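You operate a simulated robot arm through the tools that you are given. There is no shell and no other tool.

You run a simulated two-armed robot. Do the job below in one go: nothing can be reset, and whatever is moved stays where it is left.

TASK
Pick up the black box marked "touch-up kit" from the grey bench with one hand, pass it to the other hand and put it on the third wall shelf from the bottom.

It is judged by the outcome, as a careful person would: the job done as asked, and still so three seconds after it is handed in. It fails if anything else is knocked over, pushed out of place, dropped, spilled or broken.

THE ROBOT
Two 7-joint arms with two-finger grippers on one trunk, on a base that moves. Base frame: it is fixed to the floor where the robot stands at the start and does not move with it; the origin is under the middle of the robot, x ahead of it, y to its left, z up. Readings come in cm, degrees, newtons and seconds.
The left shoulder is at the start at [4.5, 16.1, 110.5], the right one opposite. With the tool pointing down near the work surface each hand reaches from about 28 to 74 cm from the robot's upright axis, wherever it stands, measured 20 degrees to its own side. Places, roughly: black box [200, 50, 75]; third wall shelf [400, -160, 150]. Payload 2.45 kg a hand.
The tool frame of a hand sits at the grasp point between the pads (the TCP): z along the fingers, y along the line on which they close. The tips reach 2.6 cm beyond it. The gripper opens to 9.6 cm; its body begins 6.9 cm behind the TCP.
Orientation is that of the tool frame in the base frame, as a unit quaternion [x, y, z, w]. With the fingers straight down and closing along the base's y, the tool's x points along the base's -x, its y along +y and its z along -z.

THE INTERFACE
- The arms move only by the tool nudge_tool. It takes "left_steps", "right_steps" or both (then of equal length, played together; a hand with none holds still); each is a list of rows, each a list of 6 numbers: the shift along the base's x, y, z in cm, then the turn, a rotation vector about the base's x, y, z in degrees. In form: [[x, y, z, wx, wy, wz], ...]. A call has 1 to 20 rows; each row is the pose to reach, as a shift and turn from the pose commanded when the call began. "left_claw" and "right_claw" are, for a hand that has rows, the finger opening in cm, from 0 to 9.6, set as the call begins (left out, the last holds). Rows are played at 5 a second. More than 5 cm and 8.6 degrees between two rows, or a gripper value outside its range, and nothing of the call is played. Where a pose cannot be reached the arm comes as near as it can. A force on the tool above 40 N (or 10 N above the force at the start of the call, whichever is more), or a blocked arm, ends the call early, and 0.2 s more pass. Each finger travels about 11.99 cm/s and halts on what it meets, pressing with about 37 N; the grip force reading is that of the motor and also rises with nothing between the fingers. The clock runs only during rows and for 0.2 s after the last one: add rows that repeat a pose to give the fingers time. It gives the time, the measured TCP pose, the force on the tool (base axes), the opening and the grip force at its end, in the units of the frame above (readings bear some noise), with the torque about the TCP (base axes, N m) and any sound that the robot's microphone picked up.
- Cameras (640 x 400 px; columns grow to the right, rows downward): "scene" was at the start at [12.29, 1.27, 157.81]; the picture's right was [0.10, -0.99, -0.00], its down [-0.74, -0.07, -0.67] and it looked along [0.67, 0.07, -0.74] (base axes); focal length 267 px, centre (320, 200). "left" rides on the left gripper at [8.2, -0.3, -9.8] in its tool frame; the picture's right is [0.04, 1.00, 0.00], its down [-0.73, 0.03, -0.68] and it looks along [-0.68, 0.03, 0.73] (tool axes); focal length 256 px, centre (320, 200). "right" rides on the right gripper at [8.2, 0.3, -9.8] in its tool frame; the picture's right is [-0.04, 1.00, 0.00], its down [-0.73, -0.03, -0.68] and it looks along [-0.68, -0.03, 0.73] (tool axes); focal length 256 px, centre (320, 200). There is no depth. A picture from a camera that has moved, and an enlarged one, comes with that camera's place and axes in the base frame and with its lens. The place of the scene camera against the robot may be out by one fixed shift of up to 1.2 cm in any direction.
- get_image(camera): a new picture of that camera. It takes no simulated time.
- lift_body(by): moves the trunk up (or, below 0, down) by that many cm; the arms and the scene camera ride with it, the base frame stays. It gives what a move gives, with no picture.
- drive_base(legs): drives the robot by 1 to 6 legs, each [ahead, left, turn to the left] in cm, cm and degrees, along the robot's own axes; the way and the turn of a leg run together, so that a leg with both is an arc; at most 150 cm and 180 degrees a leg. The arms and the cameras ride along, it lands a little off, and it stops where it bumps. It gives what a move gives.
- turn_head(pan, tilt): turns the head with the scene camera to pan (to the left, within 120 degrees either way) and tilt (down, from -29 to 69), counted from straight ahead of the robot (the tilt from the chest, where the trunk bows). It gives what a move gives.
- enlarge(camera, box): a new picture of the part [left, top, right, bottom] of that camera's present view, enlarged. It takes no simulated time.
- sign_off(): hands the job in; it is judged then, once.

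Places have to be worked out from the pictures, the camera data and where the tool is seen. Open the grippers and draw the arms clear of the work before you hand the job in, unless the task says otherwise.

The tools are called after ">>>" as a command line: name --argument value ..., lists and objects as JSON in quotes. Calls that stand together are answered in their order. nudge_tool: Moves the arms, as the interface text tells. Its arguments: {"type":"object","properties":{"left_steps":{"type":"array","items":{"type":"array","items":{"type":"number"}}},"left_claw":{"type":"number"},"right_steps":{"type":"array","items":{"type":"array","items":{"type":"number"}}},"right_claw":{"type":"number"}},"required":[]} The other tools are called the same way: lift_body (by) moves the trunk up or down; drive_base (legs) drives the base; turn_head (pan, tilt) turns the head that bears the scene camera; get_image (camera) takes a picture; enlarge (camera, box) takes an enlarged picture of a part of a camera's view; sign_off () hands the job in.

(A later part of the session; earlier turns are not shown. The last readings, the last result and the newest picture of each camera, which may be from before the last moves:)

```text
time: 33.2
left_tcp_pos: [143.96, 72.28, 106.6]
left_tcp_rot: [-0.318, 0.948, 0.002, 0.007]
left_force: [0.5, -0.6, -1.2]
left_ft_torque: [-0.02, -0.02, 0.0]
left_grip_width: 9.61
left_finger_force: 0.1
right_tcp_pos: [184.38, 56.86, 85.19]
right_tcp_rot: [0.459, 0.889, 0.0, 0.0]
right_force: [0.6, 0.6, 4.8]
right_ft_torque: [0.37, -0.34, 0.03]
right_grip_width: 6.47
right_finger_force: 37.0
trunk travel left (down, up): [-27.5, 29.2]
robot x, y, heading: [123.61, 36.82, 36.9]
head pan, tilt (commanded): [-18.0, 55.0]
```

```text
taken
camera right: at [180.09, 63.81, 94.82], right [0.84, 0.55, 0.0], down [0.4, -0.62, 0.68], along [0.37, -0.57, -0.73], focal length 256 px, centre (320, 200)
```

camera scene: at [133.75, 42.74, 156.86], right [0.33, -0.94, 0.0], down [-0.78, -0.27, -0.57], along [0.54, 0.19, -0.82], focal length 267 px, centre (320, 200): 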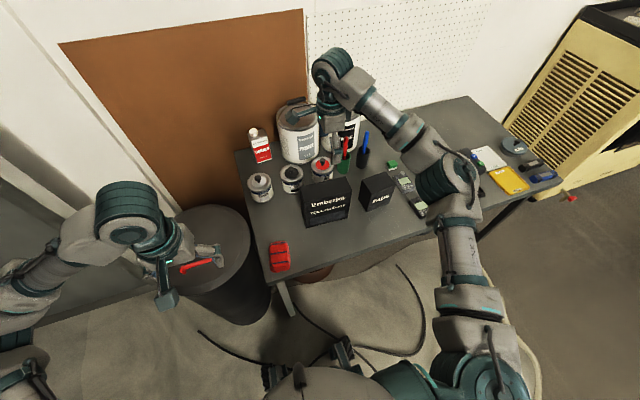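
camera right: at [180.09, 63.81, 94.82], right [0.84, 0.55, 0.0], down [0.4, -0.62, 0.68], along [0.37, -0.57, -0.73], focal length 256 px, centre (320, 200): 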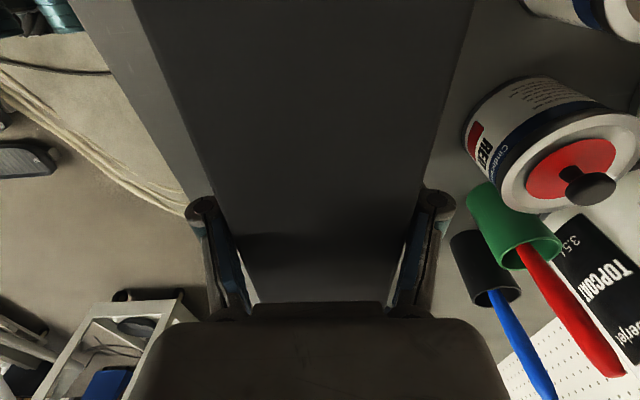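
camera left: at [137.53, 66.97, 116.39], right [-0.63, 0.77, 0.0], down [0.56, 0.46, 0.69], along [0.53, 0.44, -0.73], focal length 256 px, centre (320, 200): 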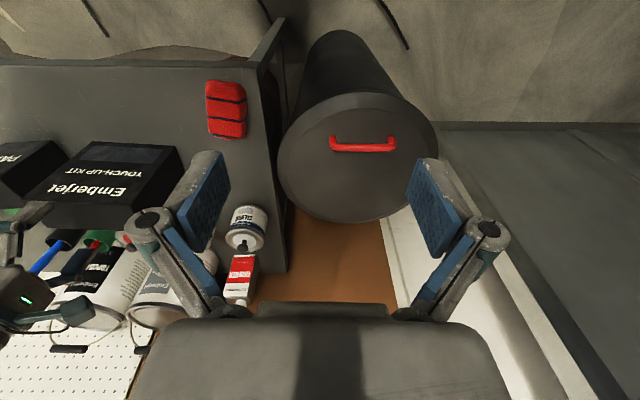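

Gripped at 6.47 cm width with 37 N. I lift slowly a few cm to feel the weight.

>>> nudge_tool --right_steps '[[0, 0, 0.5, 0, 0, 0], [0, 0, 1.2, 0, 0, 0], [0, 0, 2, 0, 0, 0], [0, 0, 3, 0, 0, 0], [0, 0, 4, 0, 0, 0], [0, 0, 4, 0, 0, 0]]'

>>> get_image --camera "left"

>>> get_image --camera "scene"

```text
time: 34.6
left_tcp_pos: [144.02, 72.26, 106.61]
left_tcp_rot: [-0.318, 0.948, 0.003, 0.004]
left_force: [0.2, 0.7, 0.8]
left_ft_torque: [-0.01, 0.02, 0.01]
left_grip_width: 9.59
left_finger_force: 0.0
right_tcp_pos: [184.67, 56.92, 88.99]
right_tcp_rot: [0.459, 0.888, 0.0, -0.001]
right_force: [-0.2, -0.8, -4.7]
right_ft_torque: [-0.05, -0.02, -0.02]
right_grip_width: 6.48
right_finger_force: 37.1
trunk travel left (down, up): [-27.5, 29.2]
robot x, y, heading: [123.46, 37.18, 37.0]
head pan, tilt (commanded): [-18.0, 55.0]
```

```text
taken
camera left: at [137.62, 67.0, 116.36], right [-0.63, 0.77, 0.0], down [0.56, 0.46, 0.69], along [0.53, 0.44, -0.73], focal length 256 px, centre (320, 200)
```

left: 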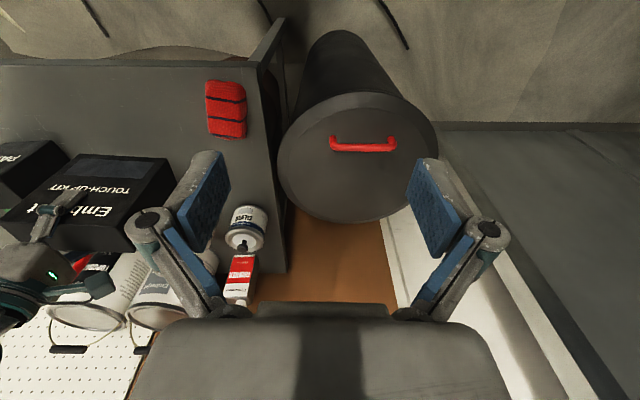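

```text
taken
camera scene: at [133.94, 42.78, 156.83], right [0.33, -0.94, 0.0], down [-0.78, -0.27, -0.57], along [0.54, 0.18, -0.82], focal length 267 px, centre (320, 200)
```

scene: 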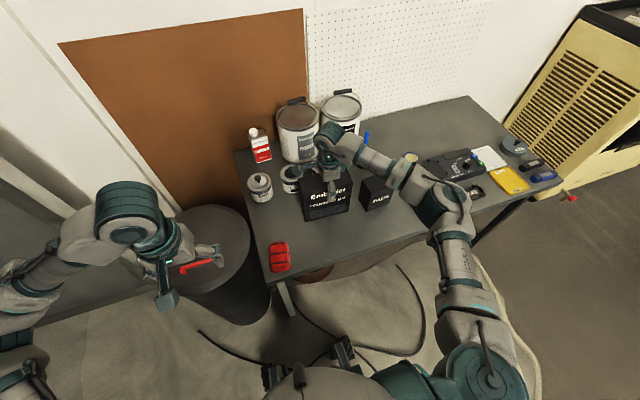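

The box weighs about 0.5 kg and is held steadily. I lift it straight up another 18 cm.

>>> nudge_tool --right_steps '[[0, 0, 2, 0, 0, 0], [0, 0, 4.5, 0, 0, 0], [0, 0, 7, 0, 0, 0], [0, 0, 9.5, 0, 0, 0], [0, 0, 12, 0, 0, 0], [0, 0, 14.5, 0, 0, 0], [0, 0, 16.5, 0, 0, 0], [0, 0, 18, 0, 0, 0], [0, 0, 18, 0, 0, 0]]'

>>> get_image --camera "right"

>>> get_image --camera "scene"

```text
time: 36.6
left_tcp_pos: [144.06, 72.25, 106.62]
left_tcp_rot: [-0.318, 0.948, 0.002, 0.005]
left_force: [-0.2, -0.1, 0.7]
left_ft_torque: [0.01, 0.03, 0.0]
left_grip_width: 9.6
left_finger_force: 0.1
right_tcp_pos: [184.58, 57.0, 106.97]
right_tcp_rot: [0.459, 0.888, -0.001, -0.001]
right_force: [0.2, -0.2, -4.3]
right_ft_torque: [-0.02, -0.02, 0.04]
right_grip_width: 6.48
right_finger_force: 36.7
trunk travel left (down, up): [-27.5, 29.2]
robot x, y, heading: [123.24, 36.7, 36.8]
head pan, tilt (commanded): [-18.0, 55.0]
```

```text
taken
camera right: at [180.2, 63.93, 116.77], right [0.84, 0.55, 0.0], down [0.4, -0.61, 0.68], along [0.37, -0.57, -0.73], focal length 256 px, centre (320, 200)
```

right: 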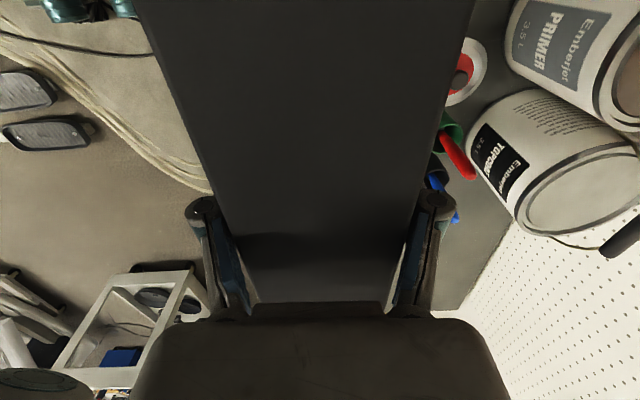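

```text
taken
camera scene: at [133.93, 42.79, 156.83], right [0.33, -0.94, 0.0], down [-0.78, -0.27, -0.57], along [0.54, 0.18, -0.82], focal length 267 px, centre (320, 200)
```

scene: 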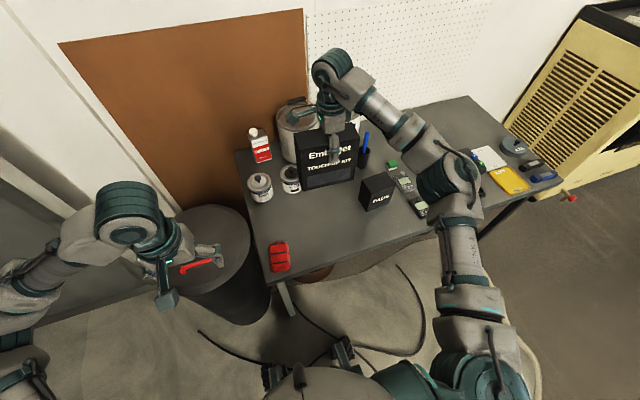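

The box is clear of everything on the bench. I back the robot off 45 cm for room to do the handover.

>>> drive_base --legs '[[-45, 0, 0]]'

>>> get_image --camera "scene"

>>> get_image --camera "left"

```text
time: 39.4
left_tcp_pos: [107.11, 44.51, 106.64]
left_tcp_rot: [-0.322, 0.947, 0.001, 0.004]
left_force: [0.3, 0.2, 0.9]
left_ft_torque: [0.04, -0.02, 0.0]
left_grip_width: 9.6
left_finger_force: 0.1
right_tcp_pos: [147.88, 29.62, 106.84]
right_tcp_rot: [0.454, 0.891, -0.001, -0.001]
right_force: [-0.4, 0.3, -5.0]
right_ft_torque: [-0.04, -0.03, 0.0]
right_grip_width: 6.48
right_finger_force: 37.2
trunk travel left (down, up): [-27.5, 29.2]
robot x, y, heading: [87.09, 8.84, 37.5]
head pan, tilt (commanded): [-18.0, 55.0]
```

```text
taken
camera scene: at [97.35, 15.05, 156.83], right [0.34, -0.94, 0.0], down [-0.77, -0.28, -0.57], along [0.54, 0.19, -0.82], focal length 267 px, centre (320, 200)
```

scene: 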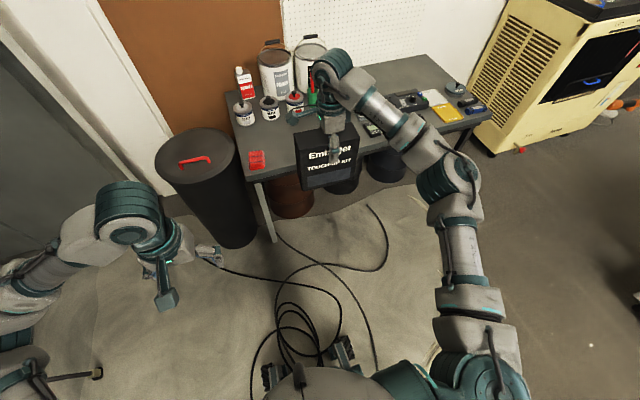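

```text
taken
camera left: at [100.78, 39.25, 116.35], right [-0.64, 0.77, 0.0], down [0.56, 0.47, 0.69], along [0.53, 0.44, -0.73], focal length 256 px, centre (320, 200)
```

left: 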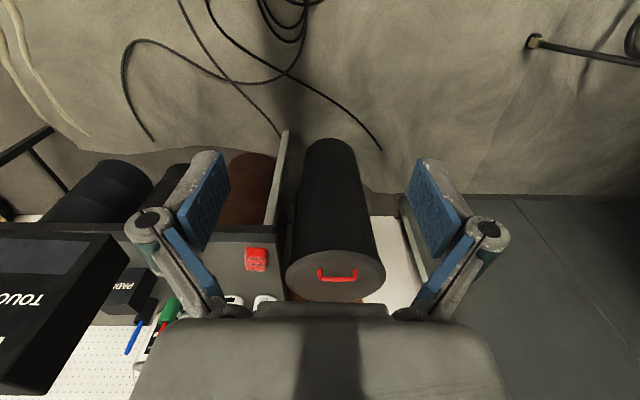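

The box is held well out from the bench. I swing the box about the vertical by +54° so its narrow end faces the left hand, bringing it toward the robot's middle.

>>> nudge_tool --right_steps '[[-0.8, 1.5, 0, 0, 0, 7.7], [-1.7, 3, 0, 0, 0, 15.4], [-2.6, 4.5, 0, 0, 0, 23.1], [-3.5, 6, 0, 0, 0, 30.8], [-4.4, 7.6, 0, 0, 0, 38.5], [-5.2, 9.1, 0, 0, 0, 46.2], [-6, 10.6, 0, 0, 0, 54], [-6, 10.6, 0, 0, 0, 54]]'

>>> get_image --camera "scene"

>>> get_image --camera "left"

```text
time: 41.2
left_tcp_pos: [106.67, 44.44, 106.74]
left_tcp_rot: [-0.322, 0.947, 0.003, 0.008]
left_force: [-0.2, 0.9, -0.7]
left_ft_torque: [0.01, -0.01, 0.0]
left_grip_width: 9.58
left_finger_force: 0.0
right_tcp_pos: [141.24, 40.08, 107.27]
right_tcp_rot: [0.0, 1.0, 0.001, 0.0]
right_force: [-0.3, -1.3, -4.5]
right_ft_torque: [0.02, -0.06, -0.01]
right_grip_width: 6.5
right_finger_force: 37.0
trunk travel left (down, up): [-27.5, 29.2]
robot x, y, heading: [87.28, 8.94, 37.7]
head pan, tilt (commanded): [-18.0, 55.0]
```

```text
taken
camera scene: at [97.19, 15.17, 156.84], right [0.34, -0.94, 0.0], down [-0.77, -0.28, -0.57], along [0.54, 0.19, -0.82], focal length 267 px, centre (320, 200)
```

scene: 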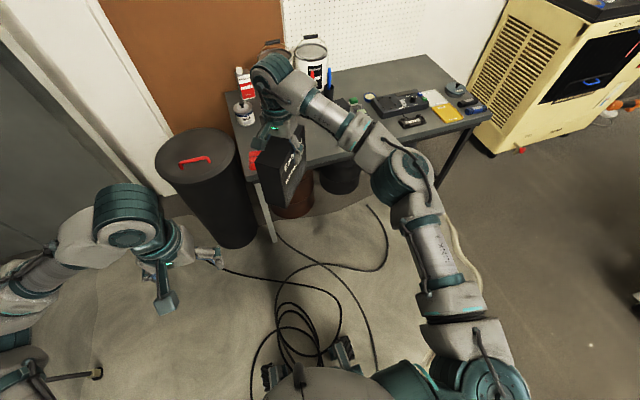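

```text
taken
camera left: at [100.29, 39.04, 116.48], right [-0.64, 0.77, 0.0], down [0.55, 0.46, 0.69], along [0.53, 0.44, -0.72], focal length 256 px, centre (320, 200)
```

left: 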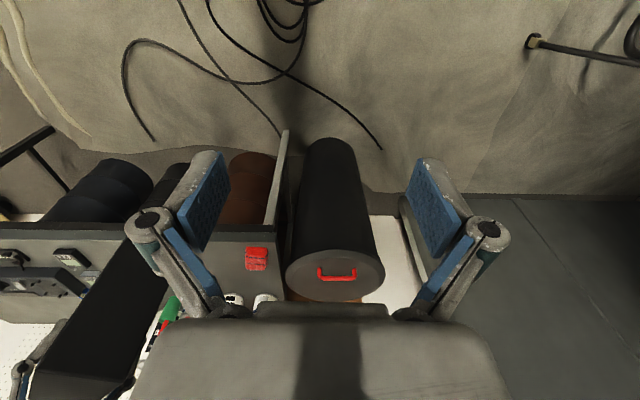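

The box's narrow end now faces base −x. I yaw the left hand −37.6° to line up and move it ahead a bit in free space.

>>> nudge_tool --left_steps '[[2, -0.5, 0, 0, 0, -7.5], [4, -1, 0, 0, 0, -15], [6, -1.5, 0, 0, 0, -22.5], [8, -2, 0, 0, 0, -30], [10, -2.5, 0, 0, 0, -37.6], [10, -2.5, 0, 0, 0, -37.6]]' --left_claw 9.6

```text
time: 42.6
left_tcp_pos: [116.82, 41.94, 106.71]
left_tcp_rot: [0.001, 1.0, 0.0, 0.008]
left_force: [-0.5, 0.6, -0.3]
left_ft_torque: [0.0, -0.02, 0.01]
left_grip_width: 9.59
left_finger_force: 0.0
right_tcp_pos: [141.41, 39.96, 107.29]
right_tcp_rot: [0.001, 1.0, 0.001, -0.001]
right_force: [-0.4, 0.6, -5.0]
right_ft_torque: [-0.01, -0.03, -0.02]
right_grip_width: 6.49
right_finger_force: 36.8
trunk travel left (down, up): [-27.5, 29.2]
robot x, y, heading: [86.86, 8.81, 37.6]
head pan, tilt (commanded): [-18.0, 55.0]
```

Yaw is aligned. I pitch the left hand up to point along +x, 15° below horizontal, stopping short of the box.

>>> nudge_tool --left_steps '[[0.8, -0.2, 0, 0, -8.2, 0], [1.6, -0.4, 0, 0, -16.4, 0], [2.4, -0.6, 0, 0, -24.6, 0], [3.2, -0.8, 0, 0, -32.8, 0], [4, -1, 0, 0, -41, 0], [4.8, -1.3, 0, 0, -49.2, 0], [5.6, -1.5, 0, 0, -57.4, 0], [6.4, -1.7, 0, 0, -65.6, 0], [7, -1.9, 0, 0, -74, 0], [7, -1.9, 0, 0, -74, 0]]'

>>> get_image --camera "left"

>>> get_image --camera "scene"

```text
time: 44.8
left_tcp_pos: [123.63, 39.93, 106.8]
left_tcp_rot: [0.0, 0.793, -0.001, 0.609]
left_force: [0.3, 0.2, -0.5]
left_ft_torque: [0.02, 0.02, 0.0]
left_grip_width: 9.59
left_finger_force: 0.0
right_tcp_pos: [141.47, 40.12, 107.29]
right_tcp_rot: [0.001, 1.0, 0.002, -0.001]
right_force: [-0.2, 0.5, -4.9]
right_ft_torque: [-0.03, -0.07, 0.02]
right_grip_width: 6.46
right_finger_force: 36.5
trunk travel left (down, up): [-27.5, 29.2]
robot x, y, heading: [86.95, 9.07, 37.7]
head pan, tilt (commanded): [-18.0, 55.0]
```

```text
taken
camera left: at [112.06, 39.57, 101.46], right [-0.01, 1.0, -0.04], down [-0.47, 0.03, 0.88], along [0.88, 0.03, 0.47], focal length 256 px, centre (320, 200)
```

left: 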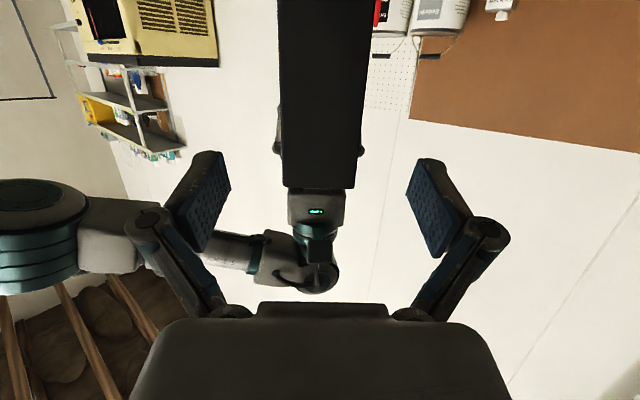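

```text
taken
camera scene: at [97.26, 15.07, 156.84], right [0.34, -0.94, 0.0], down [-0.77, -0.28, -0.57], along [0.54, 0.19, -0.82], focal length 267 px, centre (320, 200)
```

scene: 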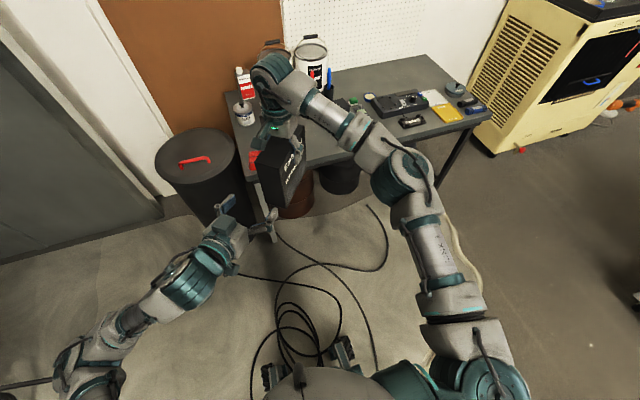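

The left hand is aligned with the box's narrow end (box centre y≈40.15, hand at 39.95). I advance it so the fingers straddle the box about 5 cm in from that end, below the right hand's fingers.

>>> nudge_tool --left_steps '[[2.5, 0.1, -0.8, 0, 0, 0], [5, 0.2, -1.6, 0, 0, 0], [7, 0.2, -2.2, 0, 0, 0], [9, 0.2, -2.9, 0, 0, 0], [11, 0.2, -3.5, 0, 0, 0], [13, 0.2, -4.1, 0, 0, 0], [14.3, 0.2, -4.5, 0, 0, 0], [14.3, 0.2, -4.5, 0, 0, 0]]' --left_claw 9.6

>>> get_image --camera "left"

>>> get_image --camera "right"

>>> enlarge --camera "scene" --box '[150, 50, 400, 280]'

```text
time: 46.6
left_tcp_pos: [137.97, 40.0, 102.1]
left_tcp_rot: [0.001, 0.793, -0.001, 0.609]
left_force: [-15.6, -6.6, 1.8]
left_ft_torque: [0.13, -0.29, -0.18]
left_grip_width: 9.61
left_finger_force: 0.1
right_tcp_pos: [141.47, 39.97, 107.23]
right_tcp_rot: [0.003, 1.0, 0.002, 0.0]
right_force: [17.3, 6.0, -6.2]
right_ft_torque: [0.18, -0.64, -0.04]
right_grip_width: 6.48
right_finger_force: 37.1
trunk travel left (down, up): [-27.5, 29.2]
robot x, y, heading: [86.81, 8.46, 37.8]
head pan, tilt (commanded): [-18.0, 55.0]
```

```text
taken
camera left: at [126.43, 39.73, 96.79], right [-0.01, 1.0, -0.04], down [-0.47, 0.03, 0.88], along [0.89, 0.03, 0.46], focal length 256 px, centre (320, 200)
```

left: 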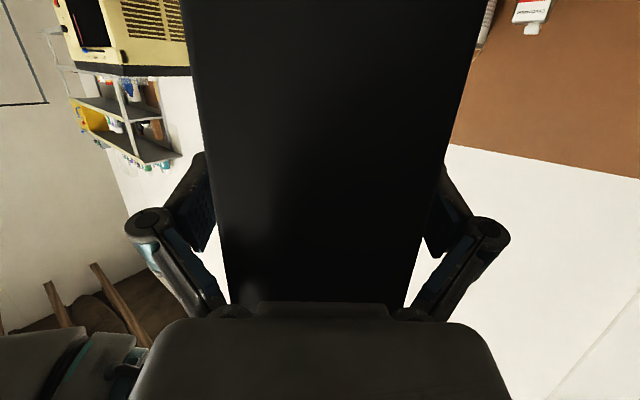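

```text
taken
camera right: at [133.51, 40.34, 117.08], right [0.04, 1.0, 0.0], down [0.73, -0.04, 0.68], along [0.68, -0.03, -0.73], focal length 256 px, centre (320, 200)
```

right: 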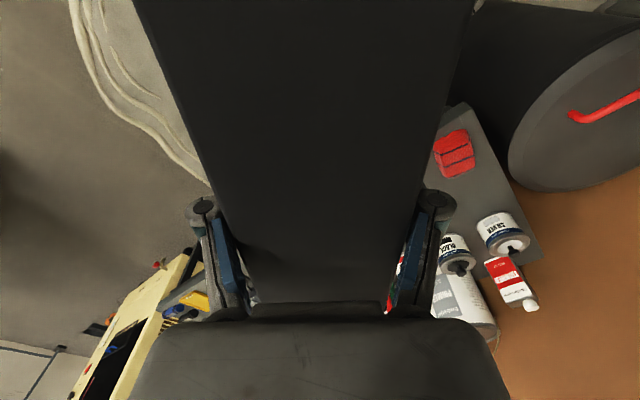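

```text
1.74 times, centred on (275, 165) of scene
camera zoom: at [97.36, 15.01, 156.84], right [0.34, -0.94, 0.0], down [-0.77, -0.28, -0.57], along [0.54, 0.19, -0.82], focal length 465 px, centre (398, 261)
```

zoom: 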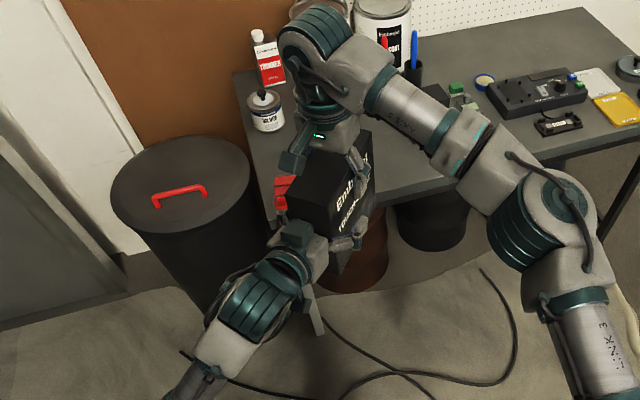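

The left palm just touched the box end (about 17 N). I back the left hand off 1 cm to relieve it.

>>> nudge_tool --left_steps '[[-0.5, 0, 0, 0, 0, 0], [-1, 0, 0, 0, 0, 0], [-1, 0, 0, 0, 0, 0]]'

>>> get_image --camera "left"

```text
time: 47.4
left_tcp_pos: [136.94, 40.03, 102.17]
left_tcp_rot: [-0.001, 0.794, 0.0, 0.608]
left_force: [-0.7, -0.6, -0.3]
left_ft_torque: [-0.01, 0.02, 0.0]
left_grip_width: 9.58
left_finger_force: 0.0
right_tcp_pos: [141.51, 39.97, 107.31]
right_tcp_rot: [0.001, 1.0, 0.002, -0.001]
right_force: [-0.2, 0.2, -4.1]
right_ft_torque: [0.0, -0.06, -0.01]
right_grip_width: 6.46
right_finger_force: 37.1
trunk travel left (down, up): [-27.5, 29.2]
robot x, y, heading: [86.99, 9.03, 37.3]
head pan, tilt (commanded): [-18.0, 55.0]
```

```text
taken
camera left: at [125.44, 39.81, 96.84], right [-0.01, 1.0, -0.04], down [-0.46, 0.03, 0.89], along [0.89, 0.03, 0.46], focal length 256 px, centre (320, 200)
```

left: 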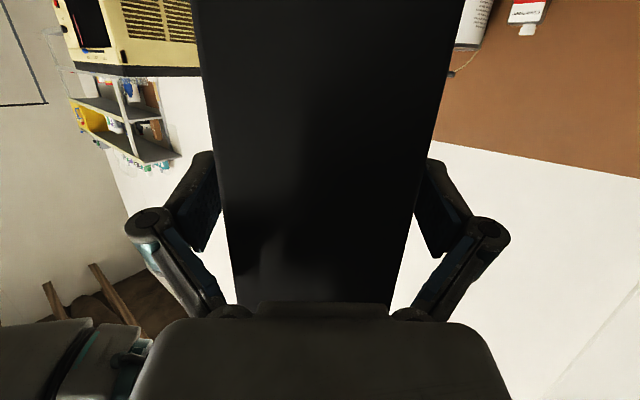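

Forces are gone and the box is centred between the left fingers. I close the left gripper while the right hand still holds.

>>> nudge_tool --left_steps '[[0, 0, 0, 0, 0, 0], [0, 0, 0, 0, 0, 0], [0, 0, 0, 0, 0, 0], [0, 0, 0, 0, 0, 0], [0, 0, 0, 0, 0, 0]]' --left_claw 0

>>> get_image --camera "left"

```text
time: 48.6
left_tcp_pos: [137.01, 40.0, 102.19]
left_tcp_rot: [0.001, 0.794, -0.001, 0.608]
left_force: [-32.7, -11.8, -0.8]
left_ft_torque: [0.39, -1.04, -0.28]
left_grip_width: 7.04
left_finger_force: 36.9
right_tcp_pos: [141.63, 39.99, 107.26]
right_tcp_rot: [0.002, 1.0, 0.002, 0.0]
right_force: [33.1, 12.2, -3.6]
right_ft_torque: [0.24, -0.59, -0.27]
right_grip_width: 6.47
right_finger_force: 37.4
trunk travel left (down, up): [-27.5, 29.2]
robot x, y, heading: [86.91, 8.6, 37.6]
head pan, tilt (commanded): [-18.0, 55.0]
```

```text
taken
camera left: at [125.41, 39.71, 96.86], right [-0.01, 1.0, -0.04], down [-0.46, 0.03, 0.89], along [0.89, 0.03, 0.46], focal length 256 px, centre (320, 200)
```

left: 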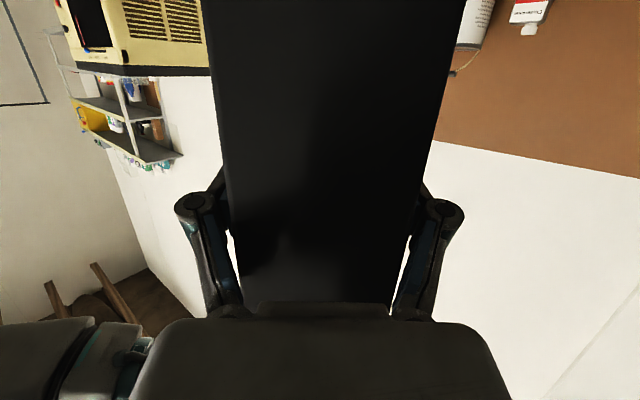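

Both hands now hold the box but push against each other along x with ~33 N (the left pads dragged forward while closing). I ease the left hand back slightly to relieve it.

>>> nudge_tool --left_steps '[[-0.2, -0.05, 0, 0, 0, 0], [-0.4, -0.1, 0, 0, 0, 0], [-0.4, -0.1, 0, 0, 0, 0]]' --left_claw 0

```text
time: 49.4
left_tcp_pos: [136.71, 39.99, 102.1]
left_tcp_rot: [-0.001, 0.794, 0.001, 0.608]
left_force: [-3.7, -5.9, 0.2]
left_ft_torque: [0.2, -0.29, 0.12]
left_grip_width: 6.99
left_finger_force: 37.2
right_tcp_pos: [141.26, 40.17, 107.32]
right_tcp_rot: [0.0, 1.0, 0.002, -0.002]
right_force: [4.0, 5.3, -3.7]
right_ft_torque: [0.1, 0.16, -0.42]
right_grip_width: 6.46
right_finger_force: 37.0
trunk travel left (down, up): [-27.5, 29.2]
robot x, y, heading: [87.15, 8.92, 37.5]
head pan, tilt (commanded): [-18.0, 55.0]
```

The push is mostly gone. The left width reads 7.0 vs 6.5 for the right, so I look closely at how the left pads seat.

>>> enlarge --camera "left" --box '[140, 120, 500, 340]'

>>> enlarge --camera "scene" --box '[220, 60, 380, 200]'

>>> get_image --camera "right"

```text
1.78 times, centred on (320, 230) of left
camera zoom: at [125.07, 39.71, 96.88], right [-0.01, 1.0, -0.04], down [-0.46, 0.03, 0.89], along [0.89, 0.03, 0.46], focal length 455 px, centre (320, 147)
```

zoom: 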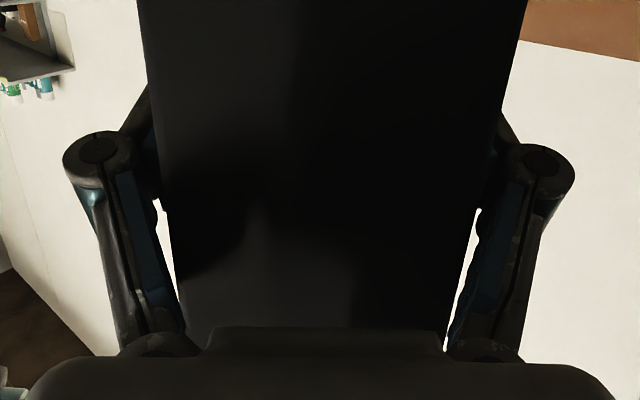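

```text
2.86 times, centred on (300, 130) of scene
camera zoom: at [97.37, 15.02, 156.84], right [0.34, -0.94, 0.0], down [-0.77, -0.28, -0.57], along [0.54, 0.19, -0.82], focal length 764 px, centre (377, 400)
```

zoom: 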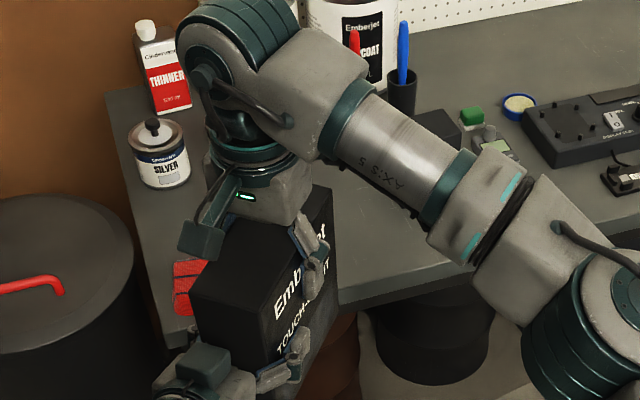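

```text
taken
camera right: at [133.29, 40.38, 117.12], right [0.04, 1.0, 0.0], down [0.74, -0.03, 0.68], along [0.68, -0.02, -0.74], focal length 256 px, centre (320, 200)
```

right: 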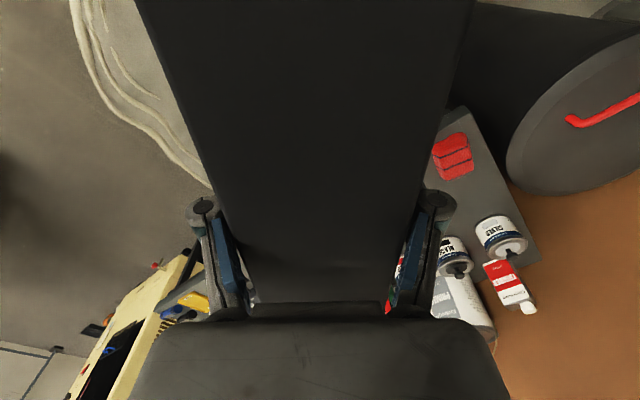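

The seating looks sound, with the right-hand fingers well above the left ones. I release the right gripper only slightly (to 7.0 cm) to test whether the left hand carries the box.

>>> nudge_tool --right_steps '[[0, 0, 0, 0, 0, 0], [0, 0, 0, 0, 0, 0], [0, 0, 0, 0, 0, 0]]' --right_claw 7.0

>>> get_image --camera "right"

>>> get_image --camera "left"

```text
time: 50.2
left_tcp_pos: [136.54, 39.98, 102.26]
left_tcp_rot: [-0.001, 0.794, 0.001, 0.608]
left_force: [2.0, -0.4, -0.1]
left_ft_torque: [-0.01, 0.19, -0.01]
left_grip_width: 6.47
left_finger_force: 37.1
right_tcp_pos: [141.52, 40.02, 107.37]
right_tcp_rot: [0.001, 1.0, 0.002, -0.001]
right_force: [0.7, -0.2, -0.4]
right_ft_torque: [-0.02, 0.01, 0.0]
right_grip_width: 7.02
right_finger_force: 0.0
trunk travel left (down, up): [-27.5, 29.2]
robot x, y, heading: [87.08, 9.08, 37.6]
head pan, tilt (commanded): [-18.0, 55.0]
```

```text
taken
camera right: at [133.4, 40.36, 117.1], right [0.04, 1.0, 0.0], down [0.73, -0.03, 0.68], along [0.68, -0.03, -0.74], focal length 256 px, centre (320, 200)
```

right: 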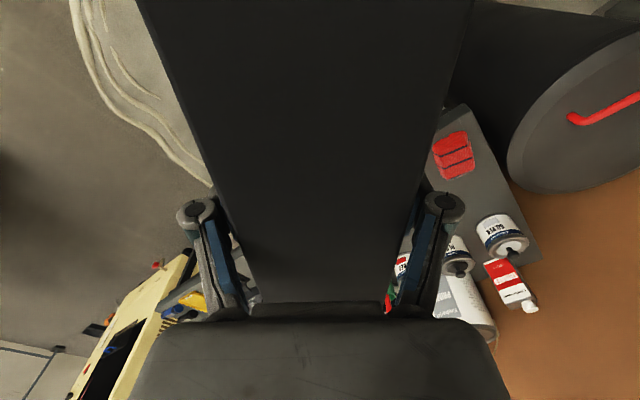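

```text
taken
camera left: at [125.05, 39.67, 96.88], right [-0.01, 1.0, -0.04], down [-0.46, 0.03, 0.89], along [0.89, 0.03, 0.46], focal length 256 px, centre (320, 200)
```

left: 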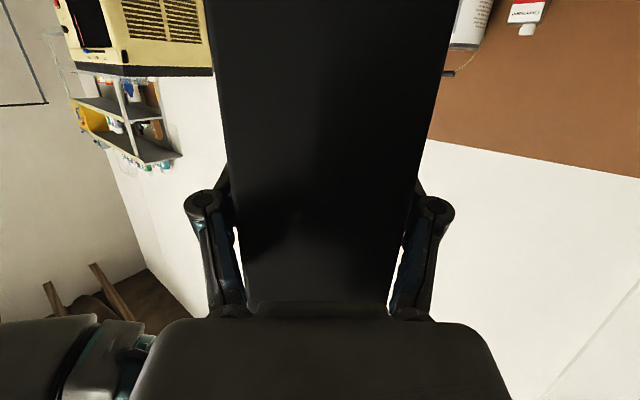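

The left pads have now seated at 6.47 cm and the box has not moved. I wait a moment to confirm that the left hand carries the weight.

>>> nudge_tool --left_steps '[[0, 0, 0, 0, 0, 0], [0, 0, 0, 0, 0, 0], [0, 0, 0, 0, 0, 0], [0, 0, 0, 0, 0, 0]]' --left_claw 0

>>> get_image --camera "left"

>>> get_image --camera "right"

```text
time: 51.2
left_tcp_pos: [136.59, 40.02, 102.2]
left_tcp_rot: [0.0, 0.794, 0.0, 0.608]
left_force: [-1.2, -0.5, -0.7]
left_ft_torque: [-0.03, 0.23, 0.01]
left_grip_width: 6.49
left_finger_force: 37.6
right_tcp_pos: [141.52, 39.83, 107.27]
right_tcp_rot: [0.001, 1.0, 0.002, -0.001]
right_force: [-0.4, -0.3, -0.5]
right_ft_torque: [0.03, 0.01, 0.01]
right_grip_width: 7.0
right_finger_force: 0.0
trunk travel left (down, up): [-27.5, 29.2]
robot x, y, heading: [86.88, 9.14, 37.5]
head pan, tilt (commanded): [-18.0, 55.0]
```

```text
taken
camera left: at [125.05, 39.66, 96.89], right [-0.01, 1.0, -0.04], down [-0.46, 0.03, 0.89], along [0.89, 0.03, 0.46], focal length 256 px, centre (320, 200)
```

left: 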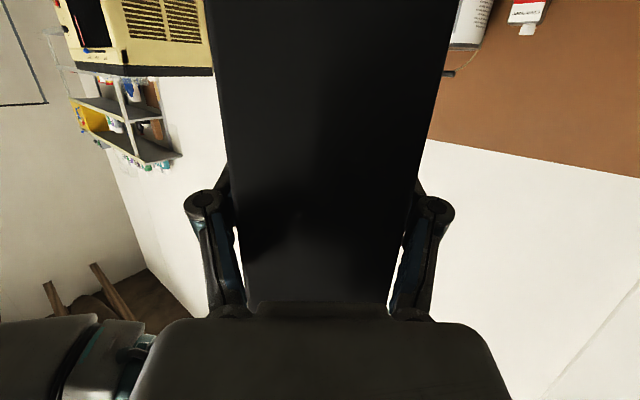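

```text
taken
camera right: at [133.41, 40.36, 117.1], right [0.04, 1.0, 0.0], down [0.73, -0.03, 0.68], along [0.68, -0.03, -0.74], focal length 256 px, centre (320, 200)
```

right: 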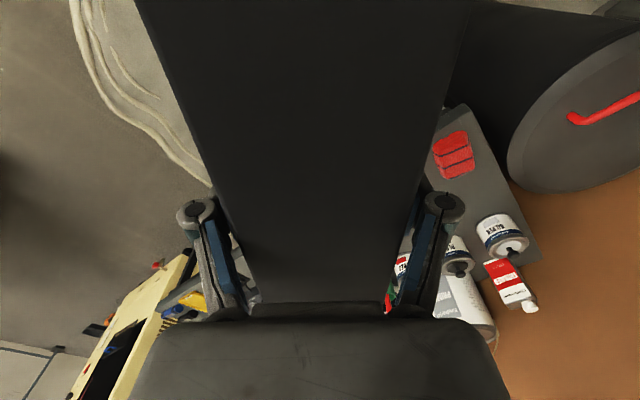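

The left hand's torque (+0.23 N·m about y) matches the box's weight hanging off the left grip. I open the right gripper fully and watch again before retreating.

>>> nudge_tool --right_steps '[[0, 0, 0, 0, 0, 0], [0, 0, 0, 0, 0, 0], [0, 0, 0, 0, 0, 0]]' --right_claw 9.6

>>> get_image --camera "right"

>>> get_image --camera "scene"

```text
time: 52.0
left_tcp_pos: [136.68, 39.98, 102.2]
left_tcp_rot: [0.0, 0.794, -0.001, 0.608]
left_force: [0.3, -0.1, -0.1]
left_ft_torque: [0.03, 0.22, -0.03]
left_grip_width: 6.46
left_finger_force: 37.0
right_tcp_pos: [141.47, 39.93, 107.44]
right_tcp_rot: [0.0, 1.0, 0.001, -0.001]
right_force: [0.7, -0.1, -1.0]
right_ft_torque: [0.0, -0.03, 0.0]
right_grip_width: 9.62
right_finger_force: 0.1
trunk travel left (down, up): [-27.5, 29.2]
robot x, y, heading: [86.68, 8.71, 37.5]
head pan, tilt (commanded): [-18.0, 55.0]
```

```text
taken
camera right: at [133.4, 40.36, 117.1], right [0.04, 1.0, 0.0], down [0.73, -0.03, 0.68], along [0.68, -0.03, -0.74], focal length 256 px, centre (320, 200)
```

right: 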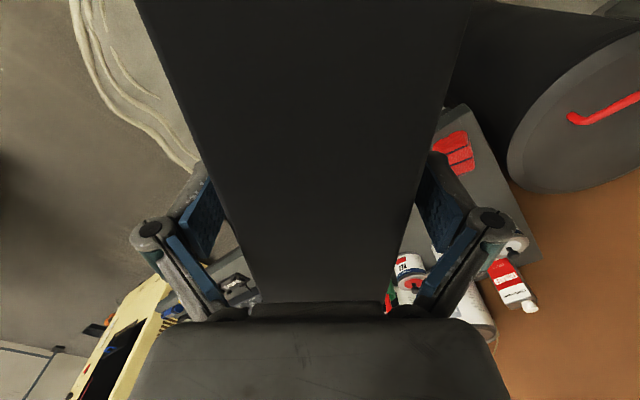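

```text
taken
camera scene: at [97.37, 15.01, 156.84], right [0.34, -0.94, 0.0], down [-0.77, -0.28, -0.57], along [0.54, 0.19, -0.82], focal length 267 px, centre (320, 200)
```

scene: 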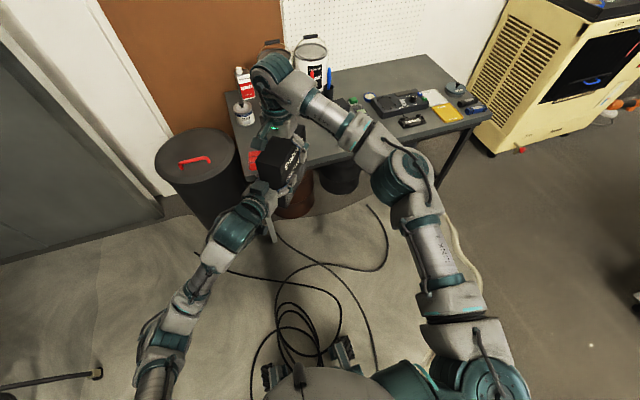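

The box stays in the left hand alone. I lift the right hand straight up off the box, then take it back to the right side.

>>> nudge_tool --right_steps '[[0, 0, 1.5, 0, 0, 0], [0, 0, 3.5, 0, 0, 0], [0, 0, 6, 0, 0, 0], [0, 0, 9, 0, 0, 0], [0, 0, 12, 0, 0, 0], [0, 0, 14, 0, 0, 0], [1, -3, 14, 0, 0, 0], [2, -6.5, 14, 0, 0, 0], [2, -10.5, 14, 0, 0, 0], [1, -14.5, 13, 0, 0, 0], [-1, -18, 12, 0, 0, 0], [-3, -21, 11, 0, 0, 0], [-5, -24, 10, 0, 0, 0]]'

>>> get_image --camera "scene"

>>> get_image --camera "left"

```text
time: 54.8
left_tcp_pos: [136.71, 39.56, 102.29]
left_tcp_rot: [0.001, 0.794, 0.001, 0.608]
left_force: [0.0, 0.0, 0.0]
left_ft_torque: [-0.01, 0.24, 0.03]
left_grip_width: 6.45
left_finger_force: 37.0
right_tcp_pos: [136.51, 15.67, 117.22]
right_tcp_rot: [0.001, 1.0, 0.002, -0.001]
right_force: [0.1, -1.1, -0.1]
right_ft_torque: [-0.02, 0.01, 0.02]
right_grip_width: 9.61
right_finger_force: 0.0
right hand out of reach, approached as far as the arm can: row 5, 6
trunk travel left (down, up): [-27.5, 29.2]
robot x, y, heading: [86.95, 9.0, 37.4]
head pan, tilt (commanded): [-18.0, 55.0]
```

```text
taken
camera scene: at [97.41, 14.47, 156.85], right [0.34, -0.94, 0.0], down [-0.77, -0.27, -0.57], along [0.54, 0.19, -0.82], focal length 267 px, centre (320, 200)
```

scene: 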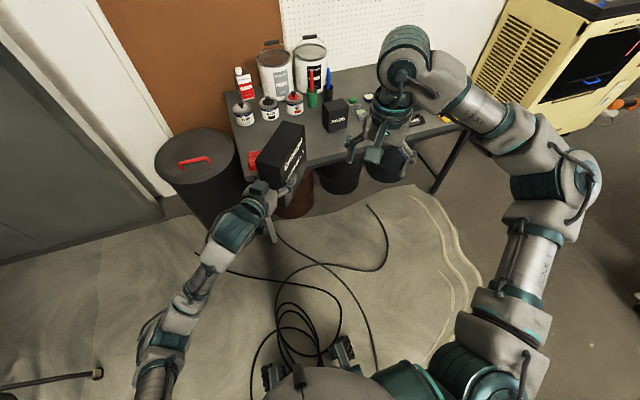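

```text
taken
camera left: at [125.11, 39.42, 96.97], right [-0.01, 1.0, -0.04], down [-0.46, 0.03, 0.89], along [0.89, 0.03, 0.46], focal length 256 px, centre (320, 200)
```

left: 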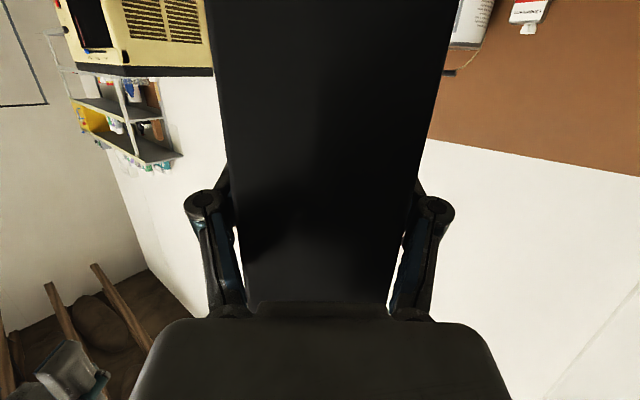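

Handover complete; the bench is undisturbed. I turn the left hand +37° to point straight ahead of the robot and draw the box in to a carrying position.

>>> nudge_tool --left_steps '[[-2.5, 1.5, 1, 0, 0, 5], [-5, 3, 2, 0, 0, 10], [-7.5, 4.5, 3, 0, 0, 15], [-10, 6, 4, 0, 0, 20], [-12.5, 7.5, 5, 0, 0, 25], [-15, 9, 6, 0, 0, 31], [-17.5, 10.5, 7, 0, 0, 37], [-17.5, 10.5, 7, 0, 0, 37]]' --left_claw 0

>>> turn_head --pan -75 --tilt 25

>>> get_image --camera "scene"

```text
time: 56.6
left_tcp_pos: [119.14, 50.31, 109.43]
left_tcp_rot: [-0.253, 0.753, 0.194, 0.576]
left_force: [-0.5, 0.4, -4.7]
left_ft_torque: [-0.13, 0.18, 0.01]
left_grip_width: 6.48
left_finger_force: 37.4
right_tcp_pos: [136.48, 15.99, 117.22]
right_tcp_rot: [0.001, 1.0, 0.001, -0.001]
right_force: [0.2, 0.2, -0.3]
right_ft_torque: [-0.01, 0.02, 0.01]
right_grip_width: 9.6
right_finger_force: 0.2
trunk travel left (down, up): [-27.5, 29.2]
robot x, y, heading: [86.95, 9.2, 37.5]
head pan, tilt (commanded): [-18.0, 55.0]
```

```text
time: 57.9
left_tcp_pos: [119.33, 50.24, 109.43]
left_tcp_rot: [-0.252, 0.753, 0.193, 0.576]
left_force: [0.2, 0.4, -4.4]
left_ft_torque: [-0.18, 0.18, 0.0]
left_grip_width: 6.45
left_finger_force: 36.9
right_tcp_pos: [136.43, 15.84, 117.16]
right_tcp_rot: [0.002, 1.0, 0.002, -0.001]
right_force: [0.5, -0.5, -0.5]
right_ft_torque: [0.0, 0.05, 0.0]
right_grip_width: 9.59
right_finger_force: 0.2
trunk travel left (down, up): [-27.5, 29.2]
robot x, y, heading: [86.95, 8.98, 37.6]
head pan, tilt (commanded): [-75.0, 25.0]
```

```text
taken
camera scene: at [97.85, 6.79, 161.26], right [-0.61, -0.79, 0.0], down [-0.34, 0.25, -0.91], along [0.72, -0.55, -0.42], focal length 267 px, centre (320, 200)
```

scene: 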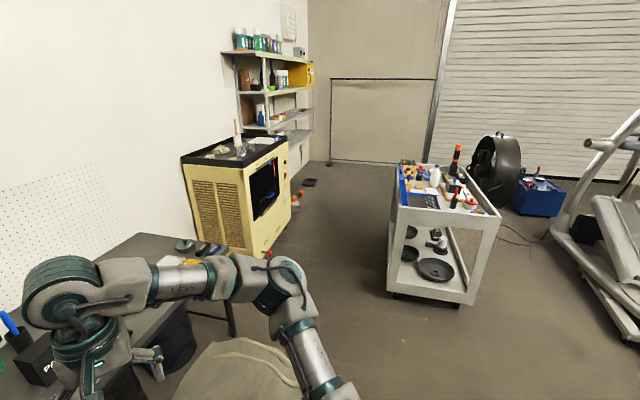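

The left hand now carries the weight (−4.6 N). I enlarge the shelf from here to plan the placement spot and the route along the corridor.

>>> enlarge --camera "scene" --box '[210, 10, 330, 160]'

>>> enlarge --camera "scene" --box '[170, 100, 510, 320]'

```text
2.67 times, centred on (270, 85) of scene
camera zoom: at [97.85, 6.79, 161.26], right [-0.61, -0.79, 0.0], down [-0.34, 0.25, -0.91], along [0.72, -0.55, -0.42], focal length 713 px, centre (453, 507)
```

zoom: 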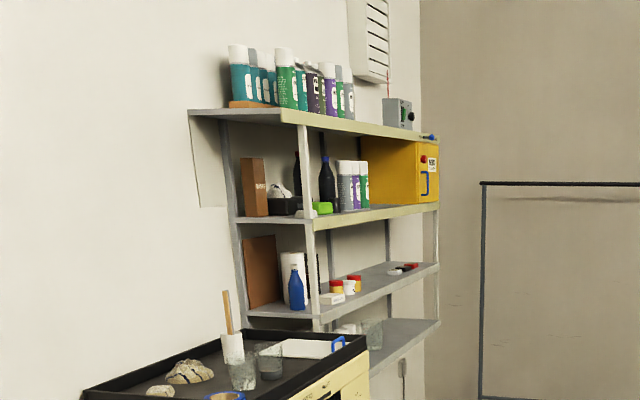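

```text
1.82 times, centred on (340, 210) of scene
camera zoom: at [97.85, 6.79, 161.26], right [-0.61, -0.79, 0.0], down [-0.34, 0.25, -0.91], along [0.72, -0.55, -0.42], focal length 486 px, centre (284, 182)
```

zoom: 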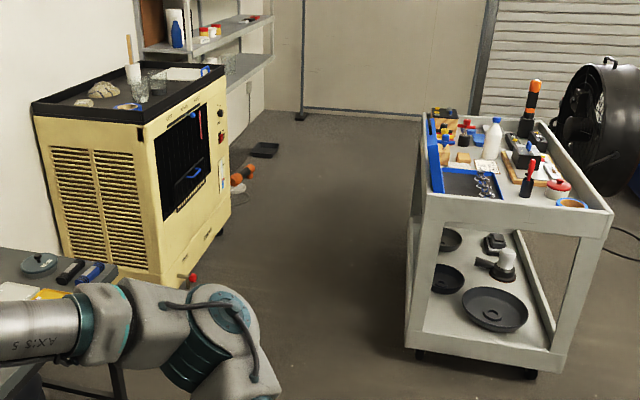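

The third board is at about z≈146 with its front-left post near [359,-125]; the corridor between machine and cart is wide enough. I turn right to face along the wall and drive the first part.

>>> drive_base --legs '[[0, 0, -88], [130, 45, 0]]'

>>> turn_head --pan 20 --tilt 20

>>> get_image --camera "scene"

```text
time: 63.2
left_tcp_pos: [134.39, -25.76, 109.49]
left_tcp_rot: [0.345, 0.714, -0.261, 0.55]
left_force: [0.0, -0.5, -5.2]
left_ft_torque: [0.19, 0.15, 0.04]
left_grip_width: 6.46
left_finger_force: 37.2
right_tcp_pos: [100.64, -44.02, 117.42]
right_tcp_rot: [0.696, 0.718, 0.005, 0.004]
right_force: [0.0, -1.0, 0.3]
right_ft_torque: [0.05, 0.02, 0.01]
right_grip_width: 9.6
right_finger_force: 0.0
trunk travel left (down, up): [-27.5, 29.2]
robot x, y, heading: [93.03, 5.02, -50.8]
head pan, tilt (commanded): [-75.0, 25.0]
stopped in leg 2: the robot was blocked; the commanded pose is now the measured one
```

```text
time: 64.9
left_tcp_pos: [134.72, -25.38, 109.74]
left_tcp_rot: [0.345, 0.714, -0.263, 0.55]
left_force: [-0.2, -0.1, -5.3]
left_ft_torque: [0.16, 0.15, -0.02]
left_grip_width: 6.49
left_finger_force: 36.9
right_tcp_pos: [100.84, -43.65, 117.77]
right_tcp_rot: [0.697, 0.717, 0.003, 0.005]
right_force: [0.1, -0.8, 0.1]
right_ft_torque: [0.03, -0.03, 0.03]
right_grip_width: 9.57
right_finger_force: 0.0
trunk travel left (down, up): [-27.5, 29.2]
robot x, y, heading: [93.43, 5.26, -50.4]
head pan, tilt (commanded): [20.0, 20.0]
```

```text
taken
camera scene: at [103.46, -3.28, 162.06], right [-0.51, -0.86, 0.0], down [-0.3, 0.18, -0.94], along [0.81, -0.48, -0.35], focal length 267 px, centre (320, 200)
```

scene: 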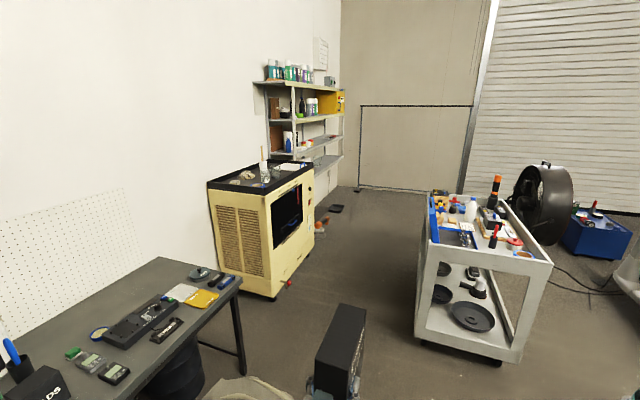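

The base was blocked after only ~8 cm, perhaps by the padded bars on the floor. I look down to see what is in the way.

>>> turn_head --pan 0 --tilt 65

>>> get_image --camera "scene"

>>> get_image --camera "right"

>>> turn_head --pan -50 --tilt 60

>>> get_image --camera "scene"

```text
time: 66.0
left_tcp_pos: [134.93, -25.26, 109.76]
left_tcp_rot: [0.343, 0.713, -0.264, 0.551]
left_force: [-0.5, 0.1, -5.8]
left_ft_torque: [0.2, 0.17, -0.05]
left_grip_width: 6.5
left_finger_force: 37.0
right_tcp_pos: [100.95, -43.61, 117.52]
right_tcp_rot: [0.696, 0.718, 0.002, 0.005]
right_force: [-0.2, -0.2, 0.1]
right_ft_torque: [0.02, -0.01, 0.0]
right_grip_width: 9.62
right_finger_force: 0.1
trunk travel left (down, up): [-27.5, 29.2]
robot x, y, heading: [93.15, 5.16, -50.9]
head pan, tilt (commanded): [0.0, 65.0]
```

```text
taken
camera scene: at [99.43, -3.07, 155.7], right [-0.77, -0.63, 0.0], down [-0.58, 0.7, -0.42], along [0.27, -0.32, -0.91], focal length 267 px, centre (320, 200)
```

scene: 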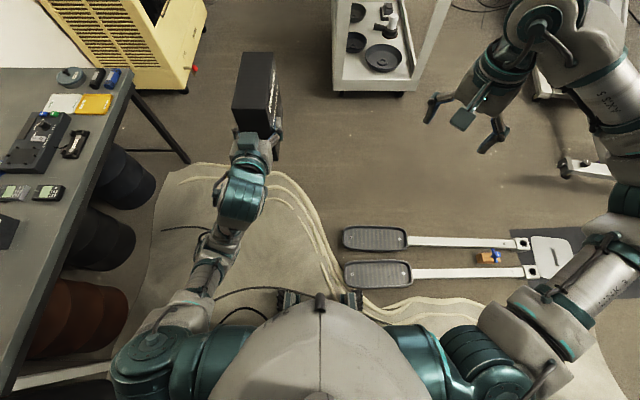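

```text
taken
camera right: at [101.02, -35.29, 127.35], right [1.0, -0.01, 0.01], down [-0.02, -0.73, 0.68], along [0.0, -0.68, -0.73], focal length 256 px, centre (320, 200)
```

right: 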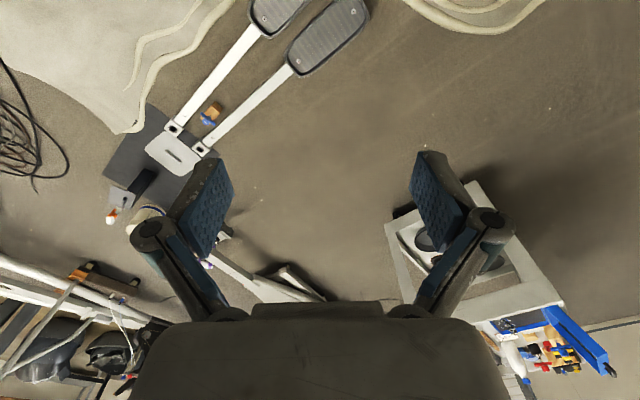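

```text
time: 67.2
left_tcp_pos: [134.94, -25.4, 109.81]
left_tcp_rot: [0.343, 0.714, -0.263, 0.551]
left_force: [0.4, 0.7, -5.2]
left_ft_torque: [0.16, 0.13, 0.01]
left_grip_width: 6.44
left_finger_force: 36.8
right_tcp_pos: [101.03, -43.66, 117.58]
right_tcp_rot: [0.697, 0.717, 0.003, 0.005]
right_force: [-0.3, -0.5, 0.1]
right_ft_torque: [-0.01, 0.0, 0.01]
right_grip_width: 9.59
right_finger_force: 0.1
trunk travel left (down, up): [-27.5, 29.2]
robot x, y, heading: [93.37, 5.02, -50.8]
head pan, tilt (commanded): [-50.0, 60.0]
```

```text
taken
camera scene: at [94.39, -4.9, 156.25], right [-0.98, 0.18, 0.0], down [0.16, 0.85, -0.5], along [-0.09, -0.49, -0.87], focal length 267 px, centre (320, 200)
```

scene: 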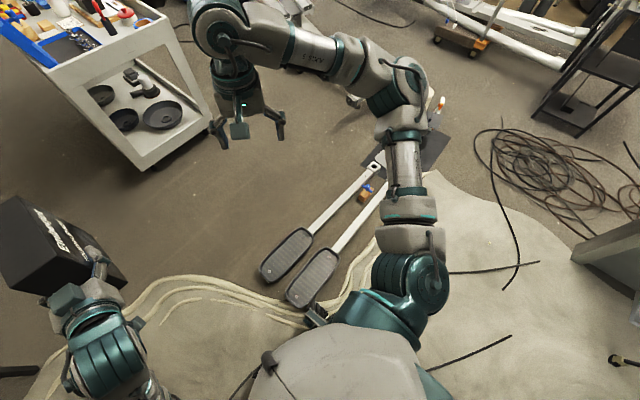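

The front-right caster is up against the nearest pedal pad, so I must not push there. I back up a little, slide left toward the bench side (n≈112), then go ahead.

>>> drive_base --legs '[[-7, 0, 0], [0, 37, 0]]'

>>> turn_head --pan -20 --tilt 60

>>> get_image --camera "scene"

```text
time: 70.2
left_tcp_pos: [158.7, 3.44, 109.79]
left_tcp_rot: [0.343, 0.714, -0.261, 0.552]
left_force: [0.1, 0.2, -5.4]
left_ft_torque: [0.16, 0.11, -0.04]
left_grip_width: 6.48
left_finger_force: 37.0
right_tcp_pos: [124.87, -15.09, 117.37]
right_tcp_rot: [0.695, 0.719, 0.004, 0.006]
right_force: [-0.4, 0.9, 0.3]
right_ft_torque: [0.02, 0.02, 0.02]
right_grip_width: 9.6
right_finger_force: 0.0
trunk travel left (down, up): [-27.5, 29.2]
robot x, y, heading: [117.29, 33.95, -50.1]
head pan, tilt (commanded): [-50.0, 60.0]
```

```text
time: 71.1
left_tcp_pos: [159.54, 4.55, 109.76]
left_tcp_rot: [0.339, 0.715, -0.265, 0.552]
left_force: [-1.1, 0.2, -4.7]
left_ft_torque: [0.13, 0.15, 0.03]
left_grip_width: 6.44
left_finger_force: 37.0
right_tcp_pos: [125.83, -13.81, 117.94]
right_tcp_rot: [0.695, 0.719, -0.001, 0.006]
right_force: [0.3, 0.4, -0.3]
right_ft_torque: [0.01, -0.01, -0.01]
right_grip_width: 9.59
right_finger_force: 0.1
trunk travel left (down, up): [-27.5, 29.2]
robot x, y, heading: [117.48, 34.2, -50.3]
head pan, tilt (commanded): [-20.0, 60.0]
```

```text
taken
camera scene: at [121.79, 24.06, 156.24], right [-0.94, -0.33, 0.0], down [-0.29, 0.82, -0.5], along [0.17, -0.47, -0.87], focal length 267 px, centre (320, 200)
```

scene: 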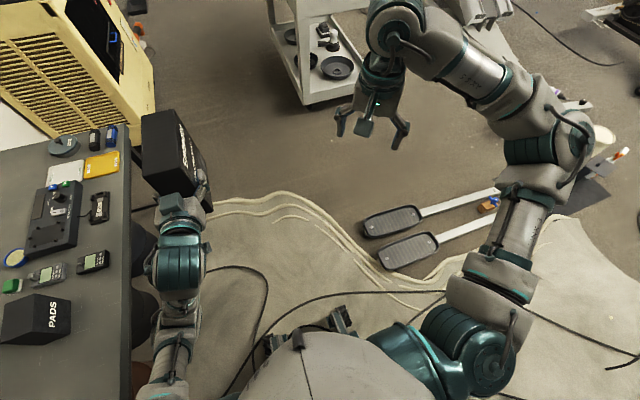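

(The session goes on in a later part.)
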